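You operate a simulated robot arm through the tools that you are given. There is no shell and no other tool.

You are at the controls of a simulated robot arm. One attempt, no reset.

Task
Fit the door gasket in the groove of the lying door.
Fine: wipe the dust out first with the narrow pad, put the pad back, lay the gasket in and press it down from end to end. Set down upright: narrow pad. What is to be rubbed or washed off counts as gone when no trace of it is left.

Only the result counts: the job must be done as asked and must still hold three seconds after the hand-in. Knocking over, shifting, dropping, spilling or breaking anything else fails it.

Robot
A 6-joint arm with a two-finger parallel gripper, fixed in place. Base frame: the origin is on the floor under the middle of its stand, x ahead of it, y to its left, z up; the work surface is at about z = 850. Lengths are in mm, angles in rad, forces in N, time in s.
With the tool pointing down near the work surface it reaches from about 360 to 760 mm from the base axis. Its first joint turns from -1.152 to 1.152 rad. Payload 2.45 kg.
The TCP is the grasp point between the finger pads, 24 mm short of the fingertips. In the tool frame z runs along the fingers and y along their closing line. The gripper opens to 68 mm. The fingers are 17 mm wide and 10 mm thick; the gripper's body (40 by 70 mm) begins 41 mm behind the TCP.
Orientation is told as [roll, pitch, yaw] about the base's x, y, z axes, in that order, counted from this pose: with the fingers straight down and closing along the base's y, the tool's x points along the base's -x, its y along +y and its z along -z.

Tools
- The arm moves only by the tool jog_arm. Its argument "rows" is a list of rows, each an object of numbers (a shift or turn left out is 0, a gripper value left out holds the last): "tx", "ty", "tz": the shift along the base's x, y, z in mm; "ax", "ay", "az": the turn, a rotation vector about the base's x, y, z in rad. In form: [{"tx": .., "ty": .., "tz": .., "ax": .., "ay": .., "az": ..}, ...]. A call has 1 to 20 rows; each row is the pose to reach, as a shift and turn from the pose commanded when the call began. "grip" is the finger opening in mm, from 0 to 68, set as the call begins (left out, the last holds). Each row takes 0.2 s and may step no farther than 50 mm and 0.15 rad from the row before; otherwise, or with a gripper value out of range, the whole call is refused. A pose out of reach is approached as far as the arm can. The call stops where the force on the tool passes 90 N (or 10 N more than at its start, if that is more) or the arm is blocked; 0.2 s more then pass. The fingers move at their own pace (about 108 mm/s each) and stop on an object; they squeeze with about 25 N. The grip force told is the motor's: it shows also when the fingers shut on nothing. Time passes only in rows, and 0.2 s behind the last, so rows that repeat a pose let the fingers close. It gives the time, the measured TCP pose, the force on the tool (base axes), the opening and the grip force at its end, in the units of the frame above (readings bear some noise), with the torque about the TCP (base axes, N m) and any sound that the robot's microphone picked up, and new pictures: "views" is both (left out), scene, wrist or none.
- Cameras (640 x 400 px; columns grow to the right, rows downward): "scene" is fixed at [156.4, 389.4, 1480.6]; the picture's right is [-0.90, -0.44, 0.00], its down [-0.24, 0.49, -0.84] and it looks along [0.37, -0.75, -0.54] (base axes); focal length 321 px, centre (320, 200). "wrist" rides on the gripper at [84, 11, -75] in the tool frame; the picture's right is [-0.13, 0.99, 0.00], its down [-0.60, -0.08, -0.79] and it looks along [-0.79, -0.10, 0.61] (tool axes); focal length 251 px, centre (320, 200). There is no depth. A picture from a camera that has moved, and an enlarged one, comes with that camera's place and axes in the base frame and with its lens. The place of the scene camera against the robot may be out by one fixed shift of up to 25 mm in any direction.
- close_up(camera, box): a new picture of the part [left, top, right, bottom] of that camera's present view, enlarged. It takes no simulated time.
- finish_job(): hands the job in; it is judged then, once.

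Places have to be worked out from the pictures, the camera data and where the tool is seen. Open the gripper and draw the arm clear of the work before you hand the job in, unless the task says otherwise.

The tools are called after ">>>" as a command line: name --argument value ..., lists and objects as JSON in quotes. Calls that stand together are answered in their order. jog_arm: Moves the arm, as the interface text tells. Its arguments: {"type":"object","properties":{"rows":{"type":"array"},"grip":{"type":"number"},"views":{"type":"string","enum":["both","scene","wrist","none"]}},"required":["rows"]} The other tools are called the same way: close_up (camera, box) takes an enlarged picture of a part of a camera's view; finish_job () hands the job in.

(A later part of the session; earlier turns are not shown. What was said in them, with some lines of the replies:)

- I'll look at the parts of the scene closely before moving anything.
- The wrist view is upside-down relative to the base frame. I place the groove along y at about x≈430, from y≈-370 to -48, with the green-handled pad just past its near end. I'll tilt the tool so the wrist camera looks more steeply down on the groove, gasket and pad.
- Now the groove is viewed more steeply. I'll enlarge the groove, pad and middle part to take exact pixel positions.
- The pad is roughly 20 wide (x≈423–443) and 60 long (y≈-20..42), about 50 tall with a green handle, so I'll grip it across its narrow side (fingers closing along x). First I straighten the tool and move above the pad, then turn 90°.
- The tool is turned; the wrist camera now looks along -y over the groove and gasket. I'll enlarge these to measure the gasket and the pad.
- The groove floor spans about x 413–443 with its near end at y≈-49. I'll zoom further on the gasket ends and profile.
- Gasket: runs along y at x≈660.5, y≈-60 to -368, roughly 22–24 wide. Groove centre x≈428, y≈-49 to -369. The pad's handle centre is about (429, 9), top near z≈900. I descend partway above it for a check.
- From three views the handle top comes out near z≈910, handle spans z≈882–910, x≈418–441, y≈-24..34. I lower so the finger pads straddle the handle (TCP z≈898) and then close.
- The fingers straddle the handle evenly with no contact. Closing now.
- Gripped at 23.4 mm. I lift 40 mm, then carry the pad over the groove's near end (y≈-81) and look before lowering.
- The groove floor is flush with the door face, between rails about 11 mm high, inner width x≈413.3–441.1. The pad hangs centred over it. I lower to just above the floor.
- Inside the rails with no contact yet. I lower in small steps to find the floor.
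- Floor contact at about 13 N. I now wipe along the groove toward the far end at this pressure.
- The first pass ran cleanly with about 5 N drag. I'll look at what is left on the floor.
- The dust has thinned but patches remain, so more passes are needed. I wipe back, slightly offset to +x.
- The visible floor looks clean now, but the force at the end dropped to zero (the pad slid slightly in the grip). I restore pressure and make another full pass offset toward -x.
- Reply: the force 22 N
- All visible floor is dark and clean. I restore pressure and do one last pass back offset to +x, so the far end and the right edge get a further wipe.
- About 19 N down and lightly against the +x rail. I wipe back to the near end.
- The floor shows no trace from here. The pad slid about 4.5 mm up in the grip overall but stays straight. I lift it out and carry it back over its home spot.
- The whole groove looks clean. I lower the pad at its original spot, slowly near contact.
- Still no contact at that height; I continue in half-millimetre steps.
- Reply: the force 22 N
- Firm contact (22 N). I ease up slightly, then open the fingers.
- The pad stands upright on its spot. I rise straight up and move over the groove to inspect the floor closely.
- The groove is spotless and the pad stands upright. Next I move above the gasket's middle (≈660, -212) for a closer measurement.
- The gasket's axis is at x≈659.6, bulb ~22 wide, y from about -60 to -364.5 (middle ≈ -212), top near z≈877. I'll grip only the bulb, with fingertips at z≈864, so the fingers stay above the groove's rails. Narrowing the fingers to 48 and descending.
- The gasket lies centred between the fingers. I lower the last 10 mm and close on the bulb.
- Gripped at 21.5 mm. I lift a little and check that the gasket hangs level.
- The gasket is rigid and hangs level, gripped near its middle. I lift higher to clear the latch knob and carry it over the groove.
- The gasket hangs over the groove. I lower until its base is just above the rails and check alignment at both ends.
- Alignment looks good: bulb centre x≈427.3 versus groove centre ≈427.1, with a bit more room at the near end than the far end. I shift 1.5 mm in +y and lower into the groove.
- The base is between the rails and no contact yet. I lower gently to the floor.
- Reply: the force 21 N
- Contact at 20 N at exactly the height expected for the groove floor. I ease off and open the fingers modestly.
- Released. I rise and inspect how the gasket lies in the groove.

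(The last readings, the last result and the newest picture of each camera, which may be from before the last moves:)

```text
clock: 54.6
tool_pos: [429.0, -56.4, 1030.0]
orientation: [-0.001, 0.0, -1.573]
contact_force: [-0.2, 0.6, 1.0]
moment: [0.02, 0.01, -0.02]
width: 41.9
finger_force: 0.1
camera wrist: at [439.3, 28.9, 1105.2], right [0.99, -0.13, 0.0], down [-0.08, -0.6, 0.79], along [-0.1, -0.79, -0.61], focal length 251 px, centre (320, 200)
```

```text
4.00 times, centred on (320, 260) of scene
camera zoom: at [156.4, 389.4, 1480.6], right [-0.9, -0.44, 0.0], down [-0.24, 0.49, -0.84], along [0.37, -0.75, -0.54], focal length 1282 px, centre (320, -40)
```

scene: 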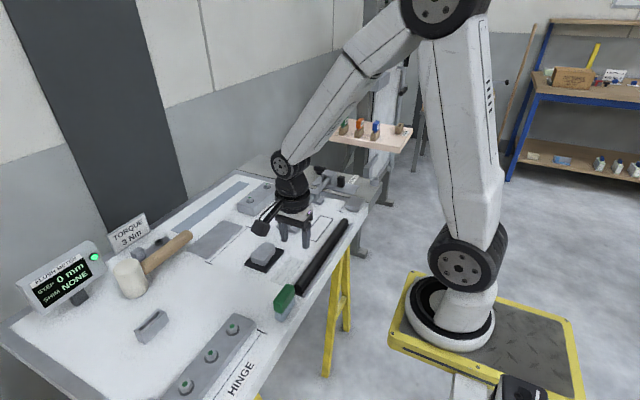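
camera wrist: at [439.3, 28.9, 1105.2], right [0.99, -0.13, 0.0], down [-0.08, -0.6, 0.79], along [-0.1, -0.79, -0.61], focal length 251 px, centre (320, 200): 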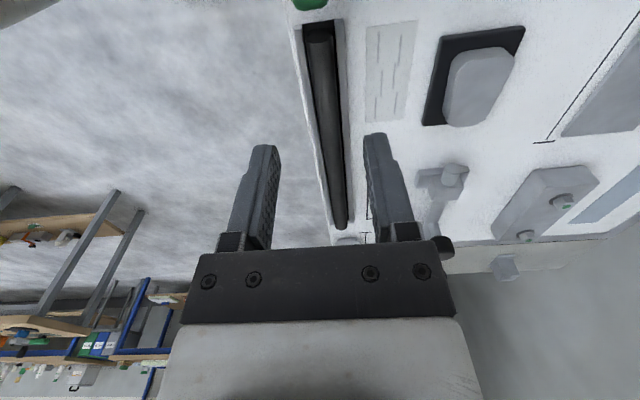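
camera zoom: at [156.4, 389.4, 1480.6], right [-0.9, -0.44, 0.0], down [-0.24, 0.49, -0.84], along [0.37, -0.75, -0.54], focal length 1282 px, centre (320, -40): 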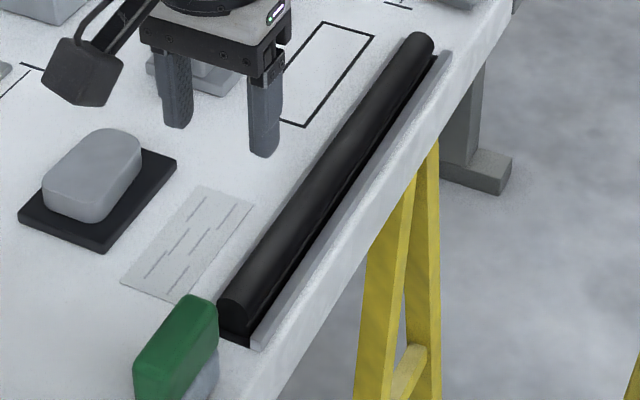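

The gasket lies centred in the groove, about 6 mm short of each groove end. Now I close the fingers and come down over its near end (y≈-62) to press.

>>> jog_arm --grip 0 --rows '[{"ty": -5, "tz": -40}, {"ty": -5, "tz": -80}, {"ty": -5, "tz": -110}, {"ty": -5, "tz": -118}, {"ty": -5, "tz": -118}]'

>>> close_up --camera "scene" --box '[250, 220, 350, 310]'

>>> close_up --camera "wrist" --box '[250, 30, 390, 250]'

```text
clock: 55.8
tool_pos: [429.5, -61.8, 912.0]
orientation: [-0.002, -0.001, -1.572]
contact_force: [0.0, 0.1, -0.3]
moment: [-0.01, -0.03, 0.02]
width: 0.2
finger_force: 23.7
camera wrist: at [439.5, 23.4, 985.8], right [0.99, -0.13, 0.0], down [-0.08, -0.6, 0.79], along [-0.1, -0.79, -0.61], focal length 251 px, centre (320, 200)
```

scene: 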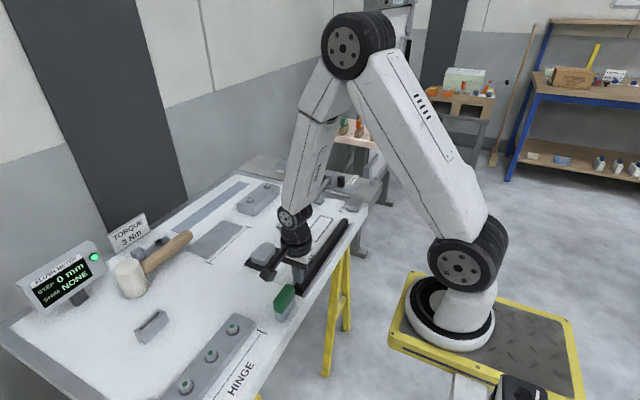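
wrist: 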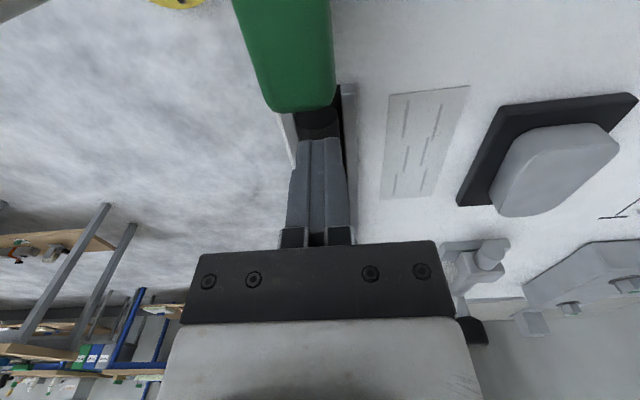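

```text
4.44 times, centred on (300, 265) of scene
camera zoom: at [156.4, 389.4, 1480.6], right [-0.9, -0.44, 0.0], down [-0.24, 0.49, -0.84], along [0.37, -0.75, -0.54], focal length 1425 px, centre (409, -89)
```

zoom: 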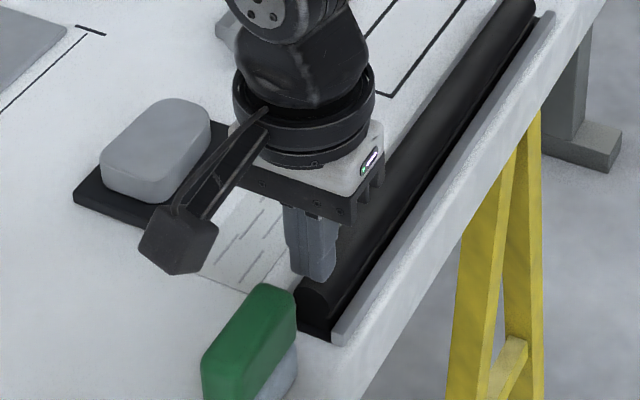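

```text
1.82 times, centred on (320, 140) of wrist
camera zoom: at [439.5, 23.4, 985.8], right [0.99, -0.13, 0.0], down [-0.08, -0.6, 0.79], along [-0.1, -0.79, -0.61], focal length 457 px, centre (320, 309)
```

zoom: 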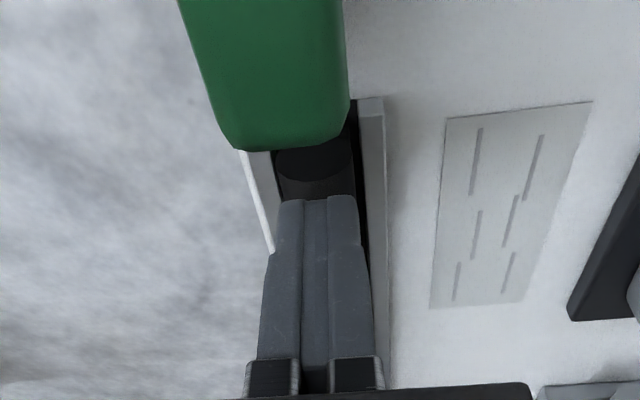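

Fingers closed above the near end. I lower slowly to find the gasket's top.

>>> jog_arm --rows '[{"tz": -3}, {"tz": -6}, {"tz": -8}, {"tz": -9}, {"tz": -10}]' --views "none"

```text
clock: 57.0
tool_pos: [428.8, -60.6, 904.0]
orientation: [0.003, -0.004, -1.574]
contact_force: [-11.2, 2.4, 28.4]
moment: [0.05, 0.26, 0.05]
width: 0.1
finger_force: 23.4
stopped in row 5: the force on the tool passed its limit at 93 N (the readings are from after the stop); the commanded pose is now the measured one
```

The contact is stiffer than expected; it stopped at 93 N. I raise off and look at the near end before going on with gentler presses.

>>> jog_arm --rows '[{"tz": 3}, {"tz": 8}, {"tz": 8}]'

>>> close_up --camera "scene" --box '[250, 220, 350, 310]'

>>> close_up --camera "wrist" --box '[250, 30, 390, 250]'

```text
clock: 57.8
tool_pos: [428.2, -62.1, 912.8]
orientation: [0.007, -0.004, -1.572]
contact_force: [-0.8, 0.7, 0.7]
moment: [-0.02, -0.01, -0.01]
width: 0.3
finger_force: 24.3
camera wrist: at [439.0, 21.9, 986.1], right [0.99, -0.13, 0.01], down [-0.08, -0.6, 0.79], along [-0.1, -0.79, -0.61], focal length 251 px, centre (320, 200)
```

scene: 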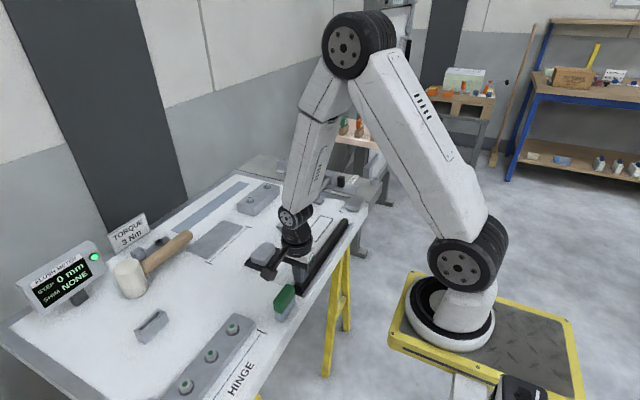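
wrist: 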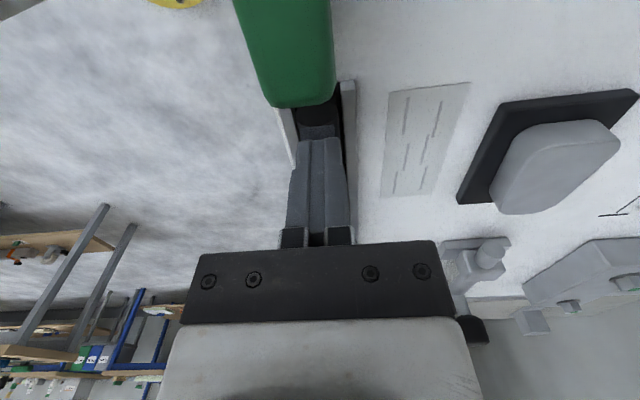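

```text
4.44 times, centred on (300, 265) of scene
camera zoom: at [156.4, 389.4, 1480.6], right [-0.9, -0.44, 0.0], down [-0.24, 0.49, -0.84], along [0.37, -0.75, -0.54], focal length 1425 px, centre (409, -89)
```

zoom: 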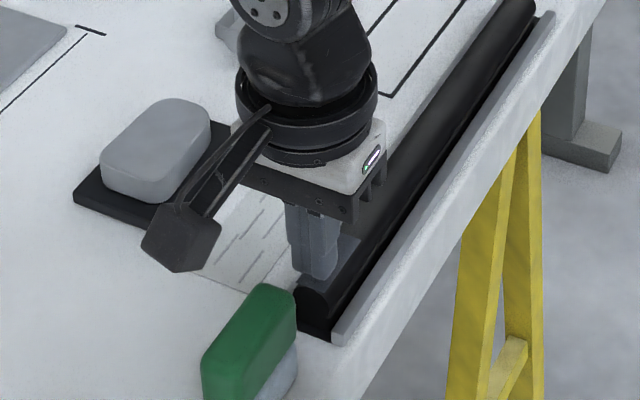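

```text
1.82 times, centred on (320, 140) of wrist
camera zoom: at [439.0, 21.9, 986.1], right [0.99, -0.13, 0.01], down [-0.08, -0.6, 0.79], along [-0.1, -0.79, -0.61], focal length 457 px, centre (320, 309)
```

zoom: 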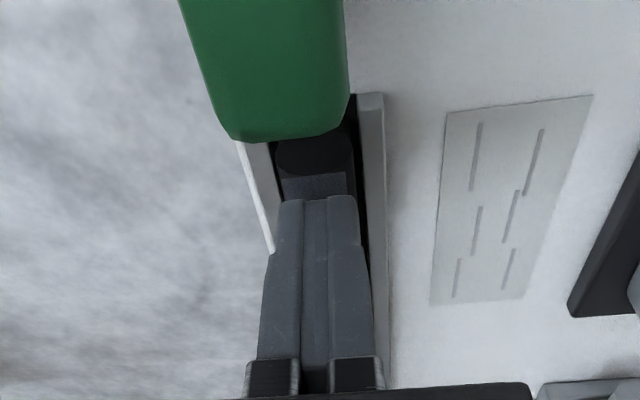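

The press left a visible dull, flattened patch on the gasket's top under the finger, so pressed stretches can be recognised. Let me enlarge that.

>>> close_up --camera "wrist" --box '[290, 75, 370, 150]'

>>> close_up --camera "scene" --box '[305, 255, 345, 300]'

```text
5.33 times, centred on (330, 112) of wrist
camera zoom: at [439.0, 21.9, 986.1], right [0.99, -0.13, 0.01], down [-0.08, -0.6, 0.79], along [-0.1, -0.79, -0.61], focal length 1341 px, centre (267, 667)
```

zoom: 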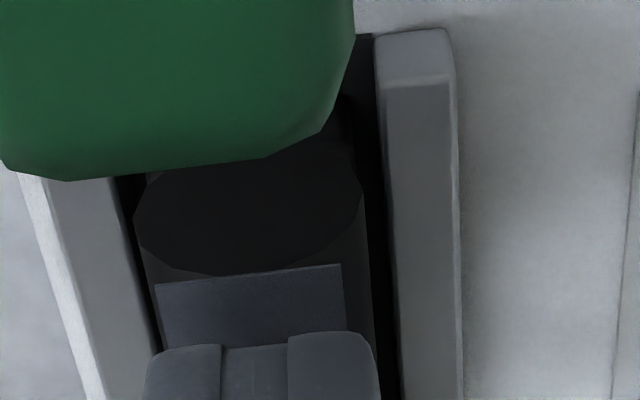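

```text
8.89 times, centred on (325, 278) of scene
camera zoom: at [156.4, 389.4, 1480.6], right [-0.9, -0.44, 0.0], down [-0.24, 0.49, -0.84], along [0.37, -0.75, -0.54], focal length 2850 px, centre (276, -489)
```

zoom: 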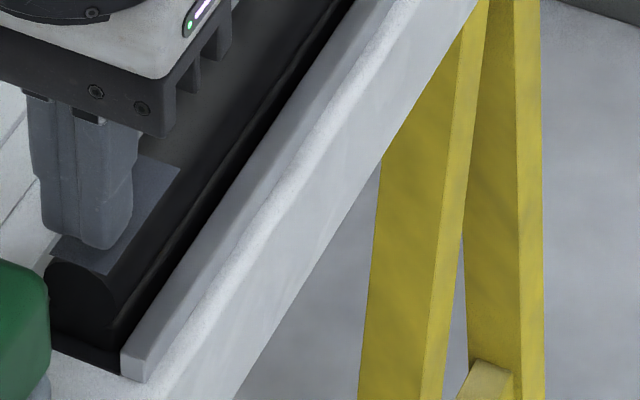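

The mark shows a section about 42 mm long (y≈-59 to -101) counted as pressed. I'll continue along the gasket in short steps with controlled presses; first I find the contact height at y≈-78.

>>> jog_arm --rows '[{"ty": -8, "ax": -0.006}, {"ty": -16, "ax": -0.006}, {"ty": -16, "tz": -4, "ax": -0.006}, {"ty": -16, "tz": -7, "ax": -0.006}, {"ty": -16, "tz": -7.5, "ax": -0.006}]' --views "none"

```text
clock: 59.0
tool_pos: [428.9, -78.1, 905.0]
orientation: [0.006, -0.01, -1.571]
contact_force: [-4.8, -5.8, 20.5]
moment: [-0.01, 0.19, 0.03]
width: 0.3
finger_force: 23.5
```

>>> jog_arm --rows '[{"tz": -0.5}, {"tz": -0.5}]' --views "none"

```text
clock: 59.6
tool_pos: [429.4, -78.1, 903.7]
orientation: [0.007, -0.01, -1.574]
contact_force: [-10.5, -12.9, 42.1]
moment: [-0.19, 0.28, -0.01]
width: 0.2
finger_force: 23.4
```

42 N here. I lift off and press the next three stations toward the far end at the same height, letting the arm settle before each press.

>>> jog_arm --rows '[{"tz": 4}, {"ty": -20, "tz": 4}, {"ty": -20, "tz": 4}, {"ty": -20, "tz": 1}, {"ty": -20, "tz": 0.2}, {"ty": -20, "tz": 0}, {"ty": -20, "tz": 4}, {"ty": -40, "tz": 4}, {"ty": -40, "tz": 4}, {"ty": -40, "tz": 1}, {"ty": -40, "tz": 0.2}, {"ty": -40, "tz": 0}, {"ty": -40, "tz": 4}, {"ty": -60, "tz": 4}, {"ty": -60, "tz": 4}, {"ty": -60, "tz": 1}, {"ty": -60, "tz": 0.2}, {"ty": -60, "tz": 0}]'

>>> close_up --camera "scene" --box '[280, 200, 370, 305]'

>>> close_up --camera "wrist" --box '[250, 0, 390, 150]'

```text
clock: 63.4
tool_pos: [429.3, -137.4, 904.2]
orientation: [0.003, -0.008, -1.572]
contact_force: [-11.5, 15.1, 50.7]
moment: [0.5, 0.31, -0.07]
width: 0.0
finger_force: 23.8
camera wrist: at [438.4, -51.5, 978.6], right [0.99, -0.13, 0.01], down [-0.08, -0.6, 0.8], along [-0.1, -0.79, -0.6], focal length 251 px, centre (320, 200)
```

scene: 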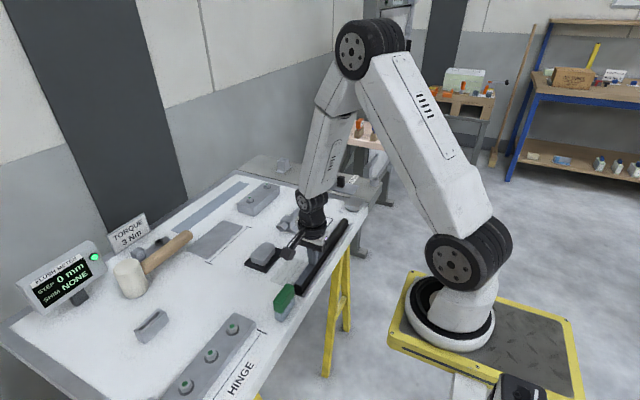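
wrist: 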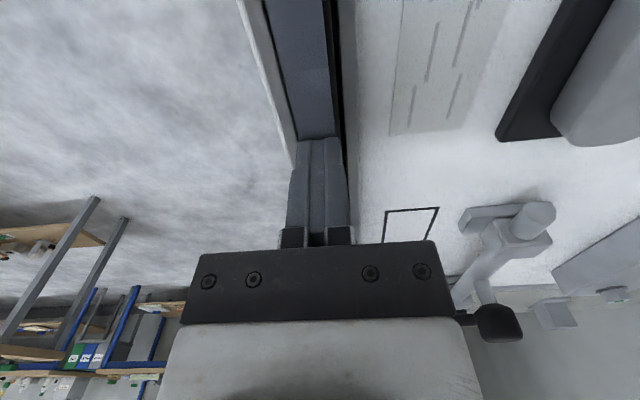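

```text
3.81 times, centred on (325, 252) of scene
camera zoom: at [155.4, 390.0, 1480.5], right [-0.9, -0.44, 0.0], down [-0.24, 0.49, -0.84], along [0.37, -0.76, -0.54], focal length 1221 px, centre (301, 0)
```

zoom: 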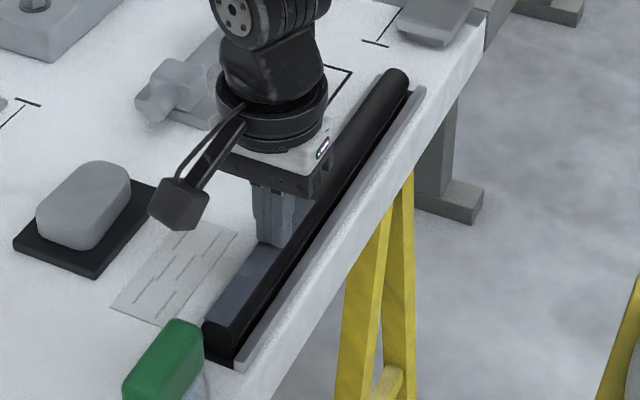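

```text
2.67 times, centred on (320, 75) of wrist
camera zoom: at [438.4, -51.5, 978.6], right [0.99, -0.13, 0.01], down [-0.08, -0.6, 0.8], along [-0.1, -0.79, -0.6], focal length 670 px, centre (320, 533)
```

zoom: 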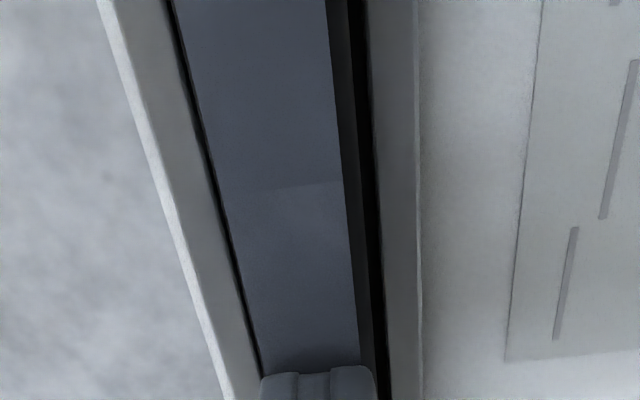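

The marked strip grows continuously behind the fingers, at about 50 N. I continue with the next stations, slightly lighter.

>>> jog_arm --rows '[{"tz": 4}, {"ty": -20, "tz": 4}, {"ty": -20, "tz": 4}, {"ty": -20, "tz": 1.2}, {"ty": -20, "tz": 0.3}, {"ty": -20, "tz": 0.1}, {"ty": -20, "tz": 4}, {"ty": -40, "tz": 4}, {"ty": -40, "tz": 4}, {"ty": -40, "tz": 1.2}, {"ty": -40, "tz": 0.3}, {"ty": -40, "tz": 0.1}, {"ty": -40, "tz": 4}, {"ty": -60, "tz": 4}, {"ty": -60, "tz": 4}, {"ty": -60, "tz": 1.2}, {"ty": -60, "tz": 0.3}, {"ty": -60, "tz": 0.1}]' --views "scene"

>>> close_up --camera "scene" --box '[280, 200, 370, 305]'

```text
clock: 67.2
tool_pos: [428.7, -197.4, 904.5]
orientation: [0.006, -0.01, -1.573]
contact_force: [-8.3, 7.2, 33.0]
moment: [0.3, 0.24, 0.06]
width: 0.1
finger_force: 23.9
```

scene: 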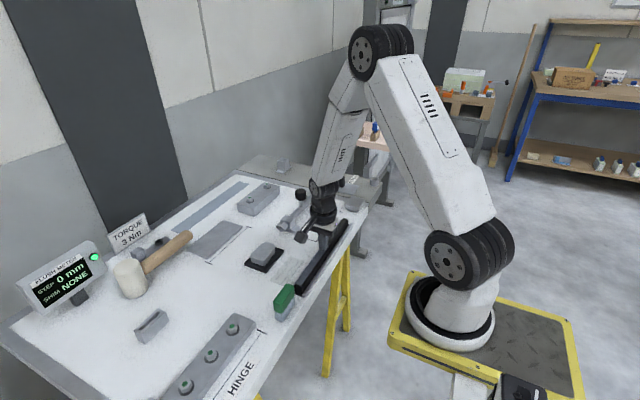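

```text
3.81 times, centred on (325, 252) of scene
camera zoom: at [155.7, 389.8, 1480.6], right [-0.9, -0.44, 0.0], down [-0.24, 0.49, -0.84], along [0.37, -0.76, -0.54], focal length 1221 px, centre (301, 0)
```

zoom: 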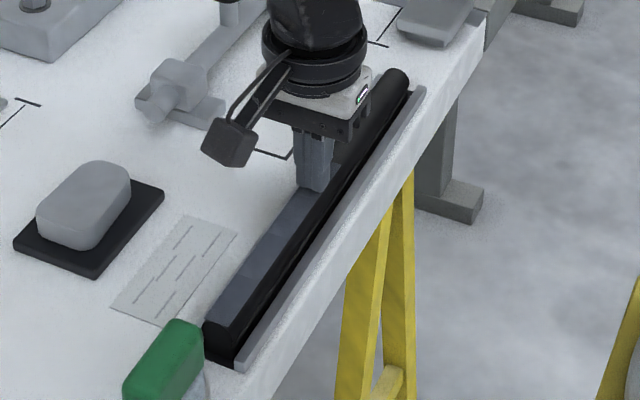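

The strip is continuous up to the fingers (33 N at y≈-197). I carry on with the next three stations, a touch firmer.

>>> jog_arm --rows '[{"tz": 4}, {"ty": -20, "tz": 4}, {"ty": -20, "tz": 4}, {"ty": -20, "tz": 1}, {"ty": -20, "tz": 0.1}, {"ty": -20, "tz": -0.2}, {"ty": -20, "tz": 4}, {"ty": -40, "tz": 4}, {"ty": -40, "tz": 4}, {"ty": -40, "tz": 1}, {"ty": -40, "tz": 0.1}, {"ty": -40, "tz": -0.2}, {"ty": -40, "tz": 4}, {"ty": -60, "tz": 4}, {"ty": -60, "tz": 4}, {"ty": -60, "tz": 1}, {"ty": -60, "tz": 0.1}, {"ty": -60, "tz": -0.2}]' --views "scene"

>>> close_up --camera "scene" --box '[280, 190, 370, 295]'

```text
clock: 71.0
tool_pos: [429.2, -258.9, 904.2]
orientation: [0.005, -0.009, -1.572]
contact_force: [-8.0, 2.0, 27.0]
moment: [0.23, 0.23, 0.06]
width: 0.0
finger_force: 23.4
```

scene: 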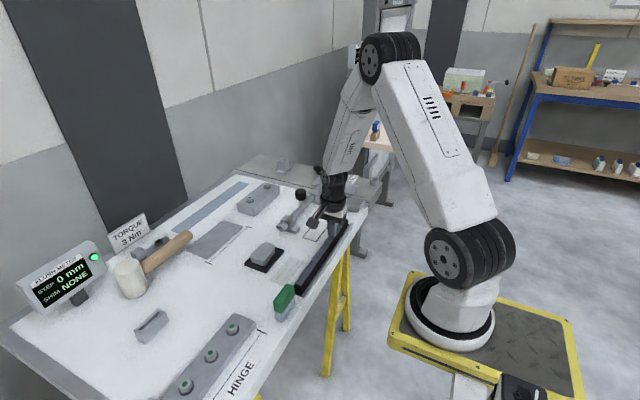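

```text
3.81 times, centred on (325, 242) of scene
camera zoom: at [155.8, 389.7, 1480.6], right [-0.9, -0.44, 0.0], down [-0.24, 0.49, -0.84], along [0.37, -0.76, -0.54], focal length 1221 px, centre (301, 38)
```

zoom: 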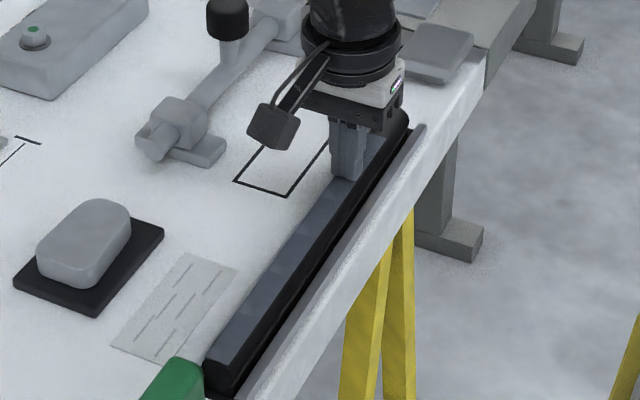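

Continuous so far; force here 27 N, so I go slightly firmer for the next stations (y≈-279 to -319).

>>> jog_arm --rows '[{"tz": 4}, {"ty": -20, "tz": 4}, {"ty": -20, "tz": 4}, {"ty": -20, "tz": 1}, {"ty": -20, "tz": 0}, {"ty": -20, "tz": -0.4}, {"ty": -20, "tz": 4}, {"ty": -40, "tz": 4}, {"ty": -40, "tz": 4}, {"ty": -40, "tz": 1}, {"ty": -40, "tz": 0}, {"ty": -40, "tz": -0.4}, {"ty": -40, "tz": 4}, {"ty": -60, "tz": 4}, {"ty": -60, "tz": 4}, {"ty": -60, "tz": 1}, {"ty": -60, "tz": 0}, {"ty": -60, "tz": -0.4}]'

>>> close_up --camera "scene" --box '[300, 180, 380, 270]'

```text
clock: 74.8
tool_pos: [429.5, -318.3, 905.1]
orientation: [0.006, -0.012, -1.572]
contact_force: [-5.6, 1.6, 16.1]
moment: [0.17, 0.14, 0.03]
width: 0.0
finger_force: 23.9
camera wrist: at [439.7, -233.0, 978.7], right [0.99, -0.13, 0.01], down [-0.08, -0.6, 0.8], along [-0.1, -0.79, -0.6], focal length 251 px, centre (320, 200)
```

scene: 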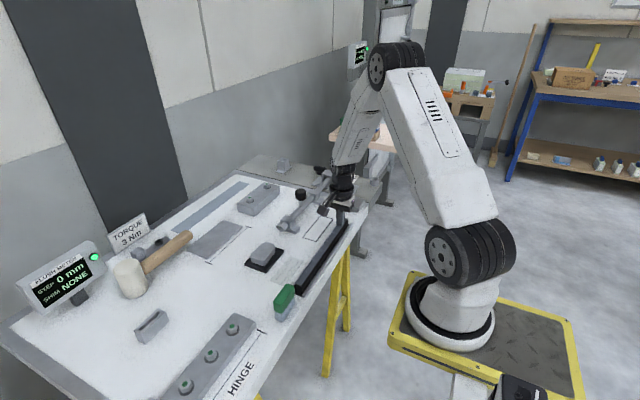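
wrist: 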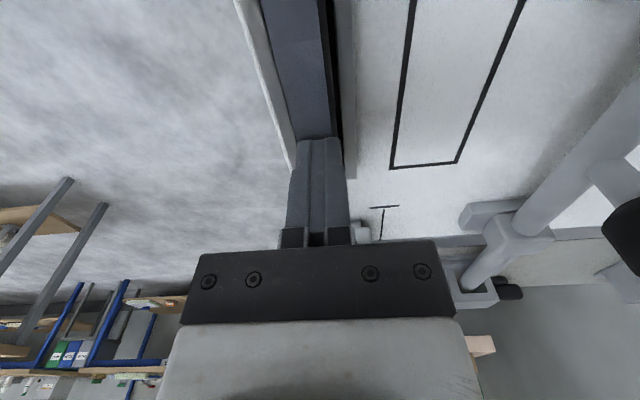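

```text
4.44 times, centred on (340, 225) of scene
camera zoom: at [156.0, 389.6, 1480.6], right [-0.9, -0.44, 0.0], down [-0.24, 0.49, -0.84], along [0.37, -0.76, -0.54], focal length 1425 px, centre (231, 89)
```

zoom: 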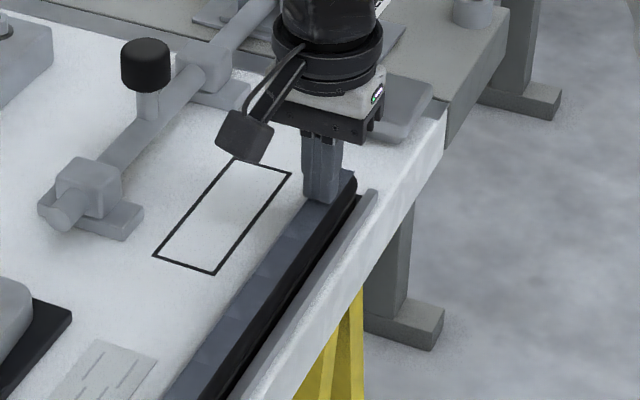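

Only 16 N here, so I first press this station harder, then go on to the last stations near the far end (y≈-336, -350).

>>> jog_arm --rows '[{"tz": -0.4}, {"tz": -0.6}, {"tz": -0.6}]' --views "none"

```text
clock: 75.6
tool_pos: [429.4, -318.7, 904.9]
orientation: [0.005, -0.011, -1.57]
contact_force: [-9.0, 10.2, 36.5]
moment: [0.42, 0.25, 0.01]
width: 0.0
finger_force: 23.8
```

>>> jog_arm --rows '[{"tz": 4}, {"ty": -17, "tz": 4}, {"ty": -17, "tz": 4}, {"ty": -17, "tz": 1}, {"ty": -17, "tz": 0}, {"ty": -17, "tz": -0.2}, {"ty": -17, "tz": 4}, {"ty": -30, "tz": 4}, {"ty": -30, "tz": 4}, {"ty": -30, "tz": 1}, {"ty": -30, "tz": 0}, {"ty": -30, "tz": -0.2}, {"ty": -30, "tz": -0.2}]'

>>> close_up --camera "scene" --box '[310, 180, 380, 250]'

```text
clock: 78.4
tool_pos: [429.3, -347.7, 904.2]
orientation: [0.005, -0.011, -1.574]
contact_force: [-7.2, 17.3, 47.3]
moment: [0.61, 0.27, 0.03]
width: 0.0
finger_force: 23.3
camera wrist: at [439.2, -262.2, 978.4], right [0.99, -0.13, 0.01], down [-0.08, -0.6, 0.8], along [-0.1, -0.79, -0.6], focal length 251 px, centre (320, 200)
```

scene: 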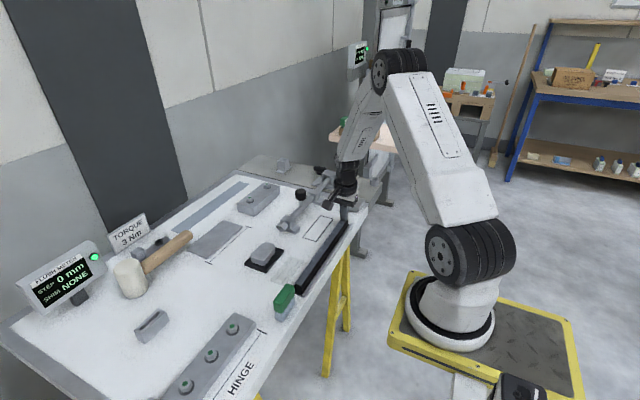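
wrist: 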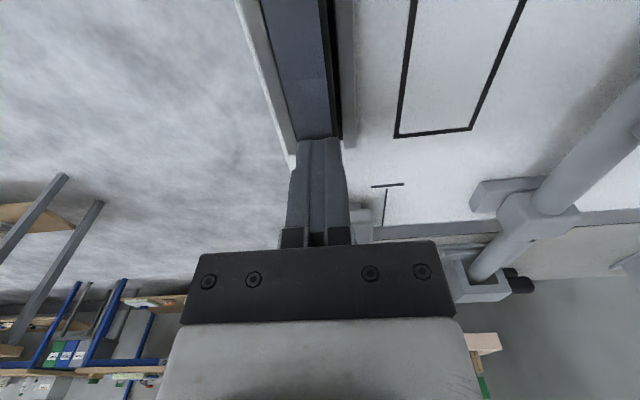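

```text
5.71 times, centred on (345, 215) of scene
camera zoom: at [155.5, 390.4, 1480.4], right [-0.9, -0.44, 0.0], down [-0.24, 0.49, -0.84], along [0.37, -0.76, -0.54], focal length 1832 px, centre (177, 114)
```

zoom: 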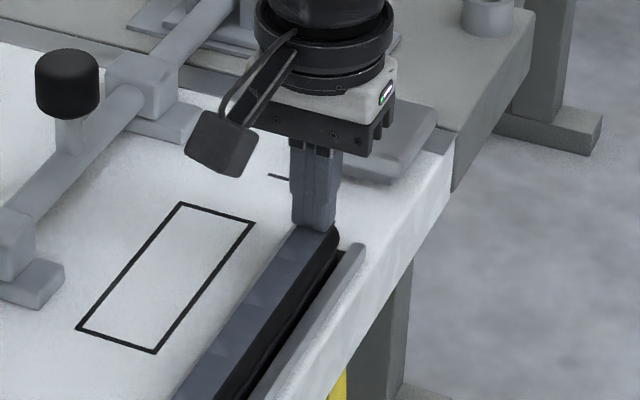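

47 N at y≈-348. One last press about 8 mm further on for the very end, then I lift off.

>>> jog_arm --rows '[{"tz": 4}, {"ty": -8, "tz": 4}, {"ty": -8, "tz": 4}, {"ty": -8, "tz": 1}, {"ty": -8, "tz": 0.2}, {"ty": -8, "tz": 0}]' --views "none"

>>> jog_arm --rows '[{"tz": 10}, {"tz": 50}, {"tz": 90}, {"ty": 40, "tz": 120}, {"ty": 85, "tz": 130}, {"ty": 130, "tz": 135}, {"ty": 175, "tz": 140}, {"ty": 220, "tz": 145}, {"ty": 265, "tz": 150}, {"ty": 310, "tz": 160}, {"ty": 325, "tz": 170}, {"ty": 325, "tz": 170}]'

>>> close_up --camera "scene" --box '[270, 210, 370, 310]'

>>> close_up --camera "wrist" --box '[270, 0, 400, 130]'

>>> close_up --camera "wrist" --box '[270, 110, 400, 240]'

```text
clock: 79.8
tool_pos: [427.8, -355.6, 903.8]
orientation: [0.005, -0.011, -1.573]
contact_force: [-17.2, 11.2, 44.8]
moment: [0.53, 0.4, 0.15]
width: 0.2
finger_force: 23.8
```

```text
clock: 82.4
tool_pos: [426.4, -28.8, 1072.3]
orientation: [0.005, -0.008, -1.572]
contact_force: [0.5, -0.1, 0.3]
moment: [-0.02, 0.0, 0.0]
width: 0.0
finger_force: 23.5
camera wrist: at [436.7, 55.6, 1147.4], right [0.99, -0.13, 0.01], down [-0.08, -0.6, 0.8], along [-0.1, -0.79, -0.6], focal length 251 px, centre (320, 200)
```

scene: 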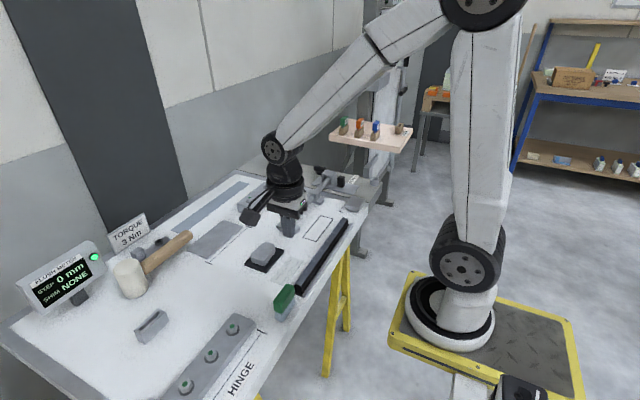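
wrist: 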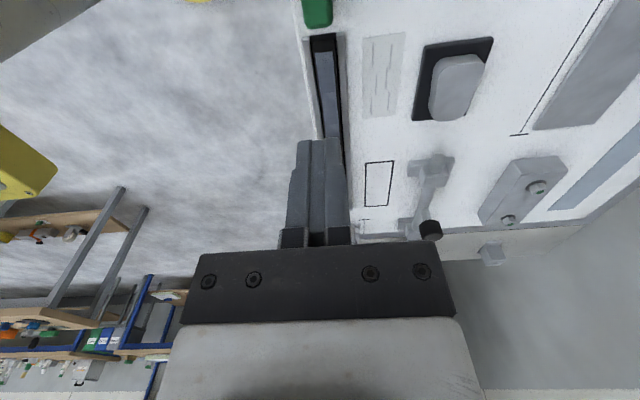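

```text
4.00 times, centred on (320, 260) of scene
camera zoom: at [156.4, 389.4, 1480.6], right [-0.9, -0.44, 0.0], down [-0.24, 0.49, -0.84], along [0.37, -0.75, -0.54], focal length 1282 px, centre (320, -40)
```

zoom: 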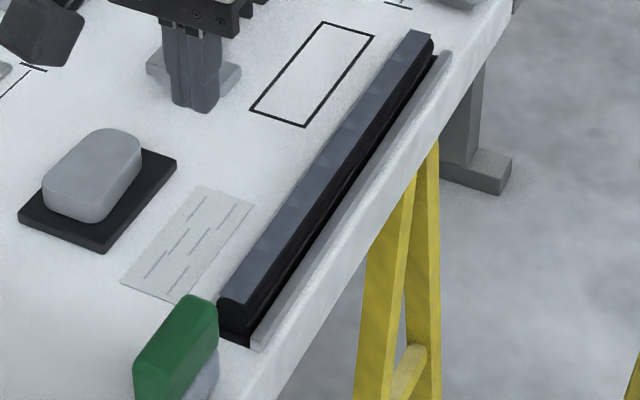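

```text
3.08 times, centred on (335, 65) of wrist
camera zoom: at [436.7, 55.6, 1147.4], right [0.99, -0.13, 0.01], down [-0.08, -0.6, 0.8], along [-0.1, -0.79, -0.6], focal length 774 px, centre (274, 615)
```

zoom: 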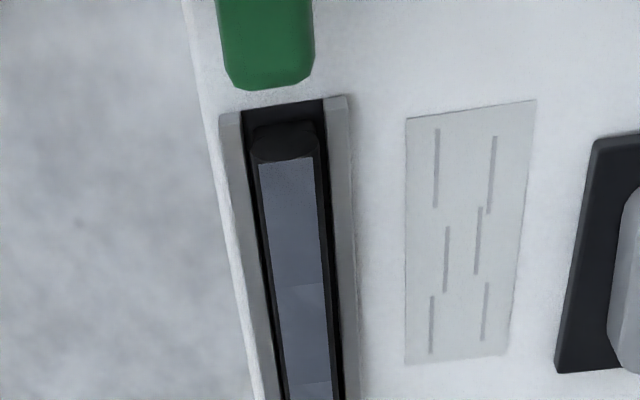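

```text
3.08 times, centred on (335, 175) of wrist
camera zoom: at [436.7, 55.6, 1147.4], right [0.99, -0.13, 0.01], down [-0.08, -0.6, 0.8], along [-0.1, -0.79, -0.6], focal length 774 px, centre (274, 277)
```

zoom: 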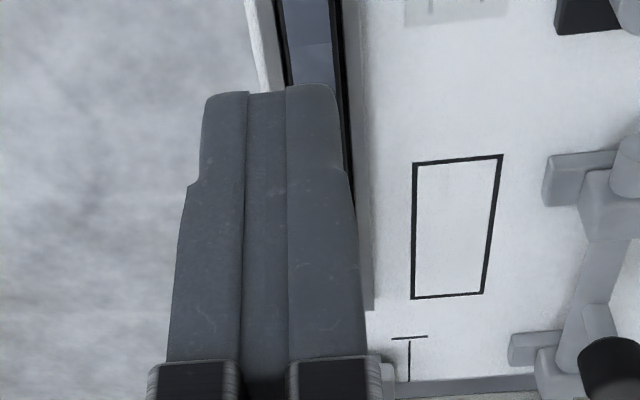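

The marked strip seems to run from end to end. I'll verify at high magnification, especially the far end and between sections.

>>> close_up --camera "scene" --box '[345, 205, 385, 235]'

>>> close_up --camera "scene" --box '[320, 210, 380, 255]'

>>> close_up --camera "scene" --box '[285, 245, 345, 300]'

```text
13.33 times, centred on (365, 220) of scene
camera zoom: at [156.4, 389.4, 1480.6], right [-0.9, -0.44, 0.0], down [-0.24, 0.49, -0.84], along [0.37, -0.75, -0.54], focal length 4275 px, centre (-280, -67)
```

zoom: 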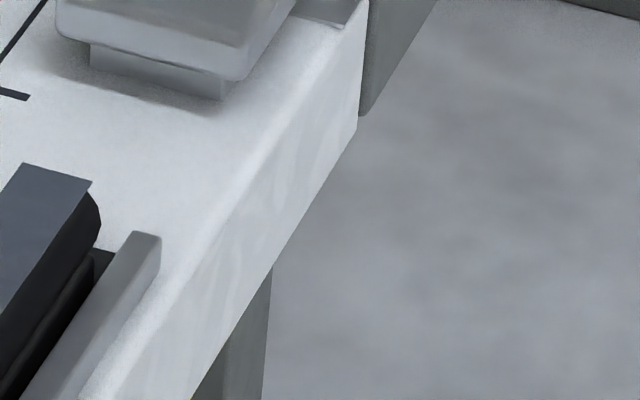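

```text
8.89 times, centred on (350, 232) of scene
camera zoom: at [156.4, 389.4, 1480.6], right [-0.9, -0.44, 0.0], down [-0.24, 0.49, -0.84], along [0.37, -0.75, -0.54], focal length 2850 px, centre (53, -89)
```

zoom: 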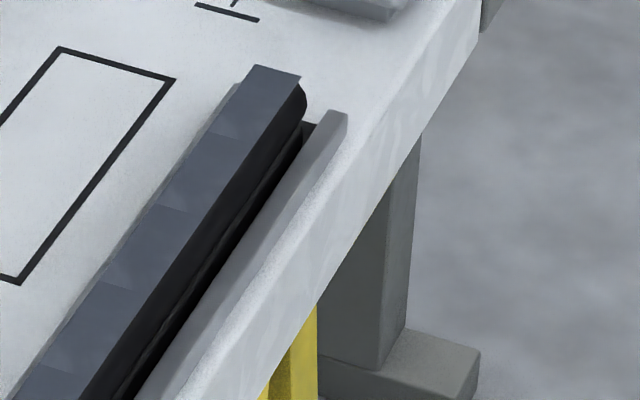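

```text
7.27 times, centred on (315, 272) of scene
camera zoom: at [156.4, 389.4, 1480.6], right [-0.9, -0.44, 0.0], down [-0.24, 0.49, -0.84], along [0.37, -0.75, -0.54], focal length 2332 px, centre (356, -327)
```

zoom: 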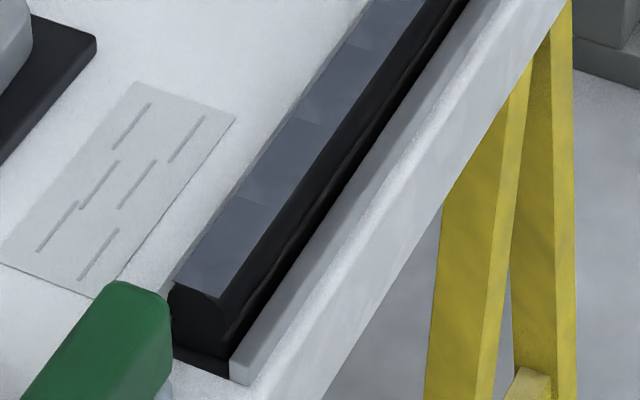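

The marked strip covers the gasket fully to both ends, and its base sits between the rails. I open the gripper, draw the arm up and clear, and recheck the pad and the rest of the scene.

>>> jog_arm --grip 68 --rows '[{"tz": 20}, {"tx": -10, "ty": -30, "tz": 50}, {"tx": -20, "ty": -70, "tz": 60}, {"tx": -30, "ty": -110, "tz": 70}, {"tx": -30, "ty": -150, "tz": 80}, {"tx": -30, "ty": -150, "tz": 80}]'

>>> close_up --camera "scene" --box '[250, 250, 346, 330]'

>>> close_up --camera "scene" --box '[200, 170, 380, 330]'

```text
clock: 83.8
tool_pos: [398.2, -180.6, 1151.4]
orientation: [0.005, -0.01, -1.572]
contact_force: [0.5, 0.9, -0.5]
moment: [-0.01, 0.02, -0.01]
width: 68.0
finger_force: 0.1
camera wrist: at [408.1, -94.9, 1224.7], right [0.99, -0.13, 0.01], down [-0.08, -0.6, 0.8], along [-0.1, -0.79, -0.6], focal length 251 px, centre (320, 200)
```

scene: 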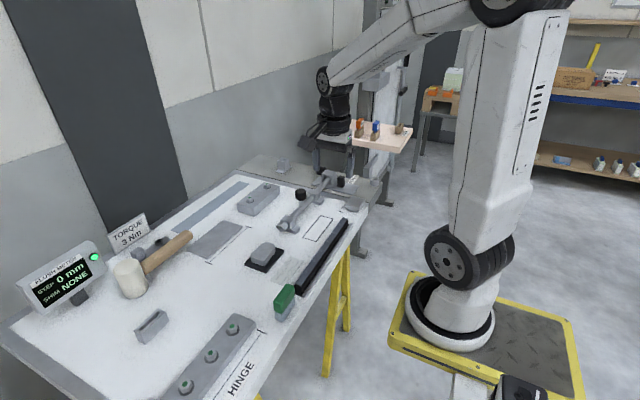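
wrist: 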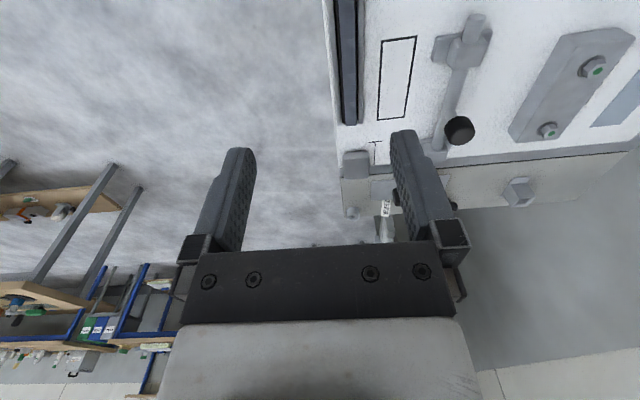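

```text
5.00 times, centred on (298, 290) of scene
camera zoom: at [156.4, 389.4, 1480.6], right [-0.9, -0.44, 0.0], down [-0.24, 0.49, -0.84], along [0.37, -0.75, -0.54], focal length 1603 px, centre (430, -250)
```

zoom: 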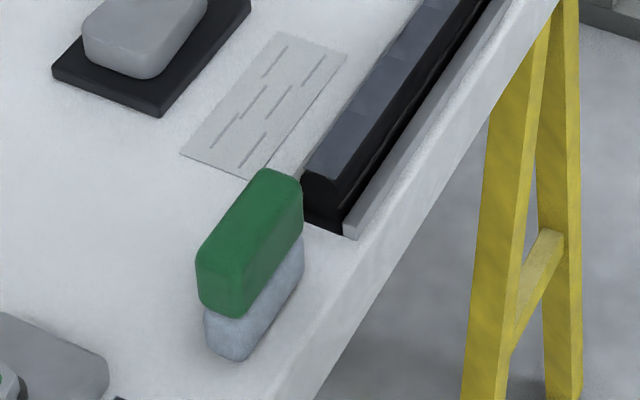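

```text
2.50 times, centred on (290, 250) of scene
camera zoom: at [156.4, 389.4, 1480.6], right [-0.9, -0.44, 0.0], down [-0.24, 0.49, -0.84], along [0.37, -0.75, -0.54], focal length 802 px, centre (395, 75)
```

zoom: 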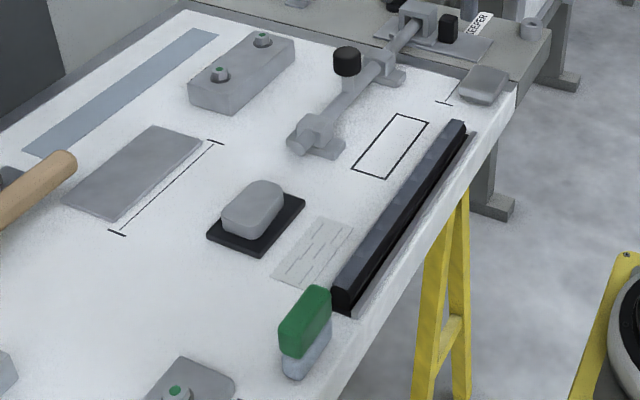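

The pad is upright within about 2 mm of where it stood, and nothing else has moved. One last look at the far end of the gasket before handing in.

>>> close_up --camera "wrist" --box '[310, 0, 410, 140]'

```text
2.86 times, centred on (360, 70) of wrist
camera zoom: at [408.1, -94.9, 1224.7], right [0.99, -0.13, 0.01], down [-0.08, -0.6, 0.8], along [-0.1, -0.79, -0.6], focal length 718 px, centre (206, 571)
```

zoom: 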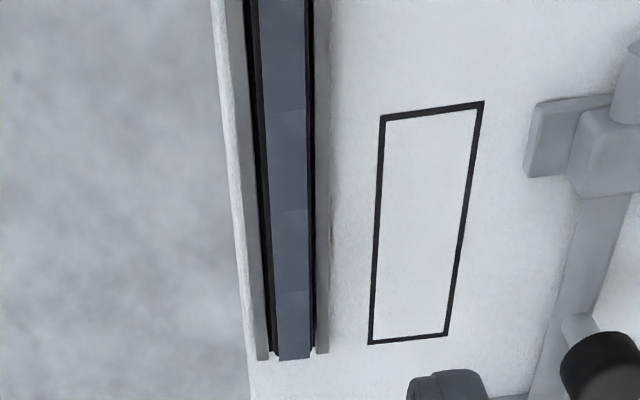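

The gasket sits between both rails with its ends inside the groove at each end, and it is pressed along its whole length. The groove was wiped clean before the gasket went in, the pad is upright in its place, and the gripper is open and clear. Handing in.

>>> finish_job

```text
The job is handed in.
```

The door gasket is fitted in the groove and pressed down along its whole length, and the job is handed in. I have no verdict back yet.

- **Wiping:** I made four passes with the narrow pad. Close-ups of the groove before laying the gasket showed no dust left.
- **Pad:** It stands upright within about 2 mm of where it was.
- **Gasket:** It lies between the two rails, with roughly 5 to 9 mm of groove free at each end.
- **Pressing:** I pressed at 16 spots from the near end to the far end. The readings I took were about 27 to 50 N. The first press was harder than I meant and stopped at the 90 N limit. The press marks run unbroken from one end to the other.
- **Surroundings:** Nothing else shows as moved in the final pictures. The gripper is open and clear of the work.
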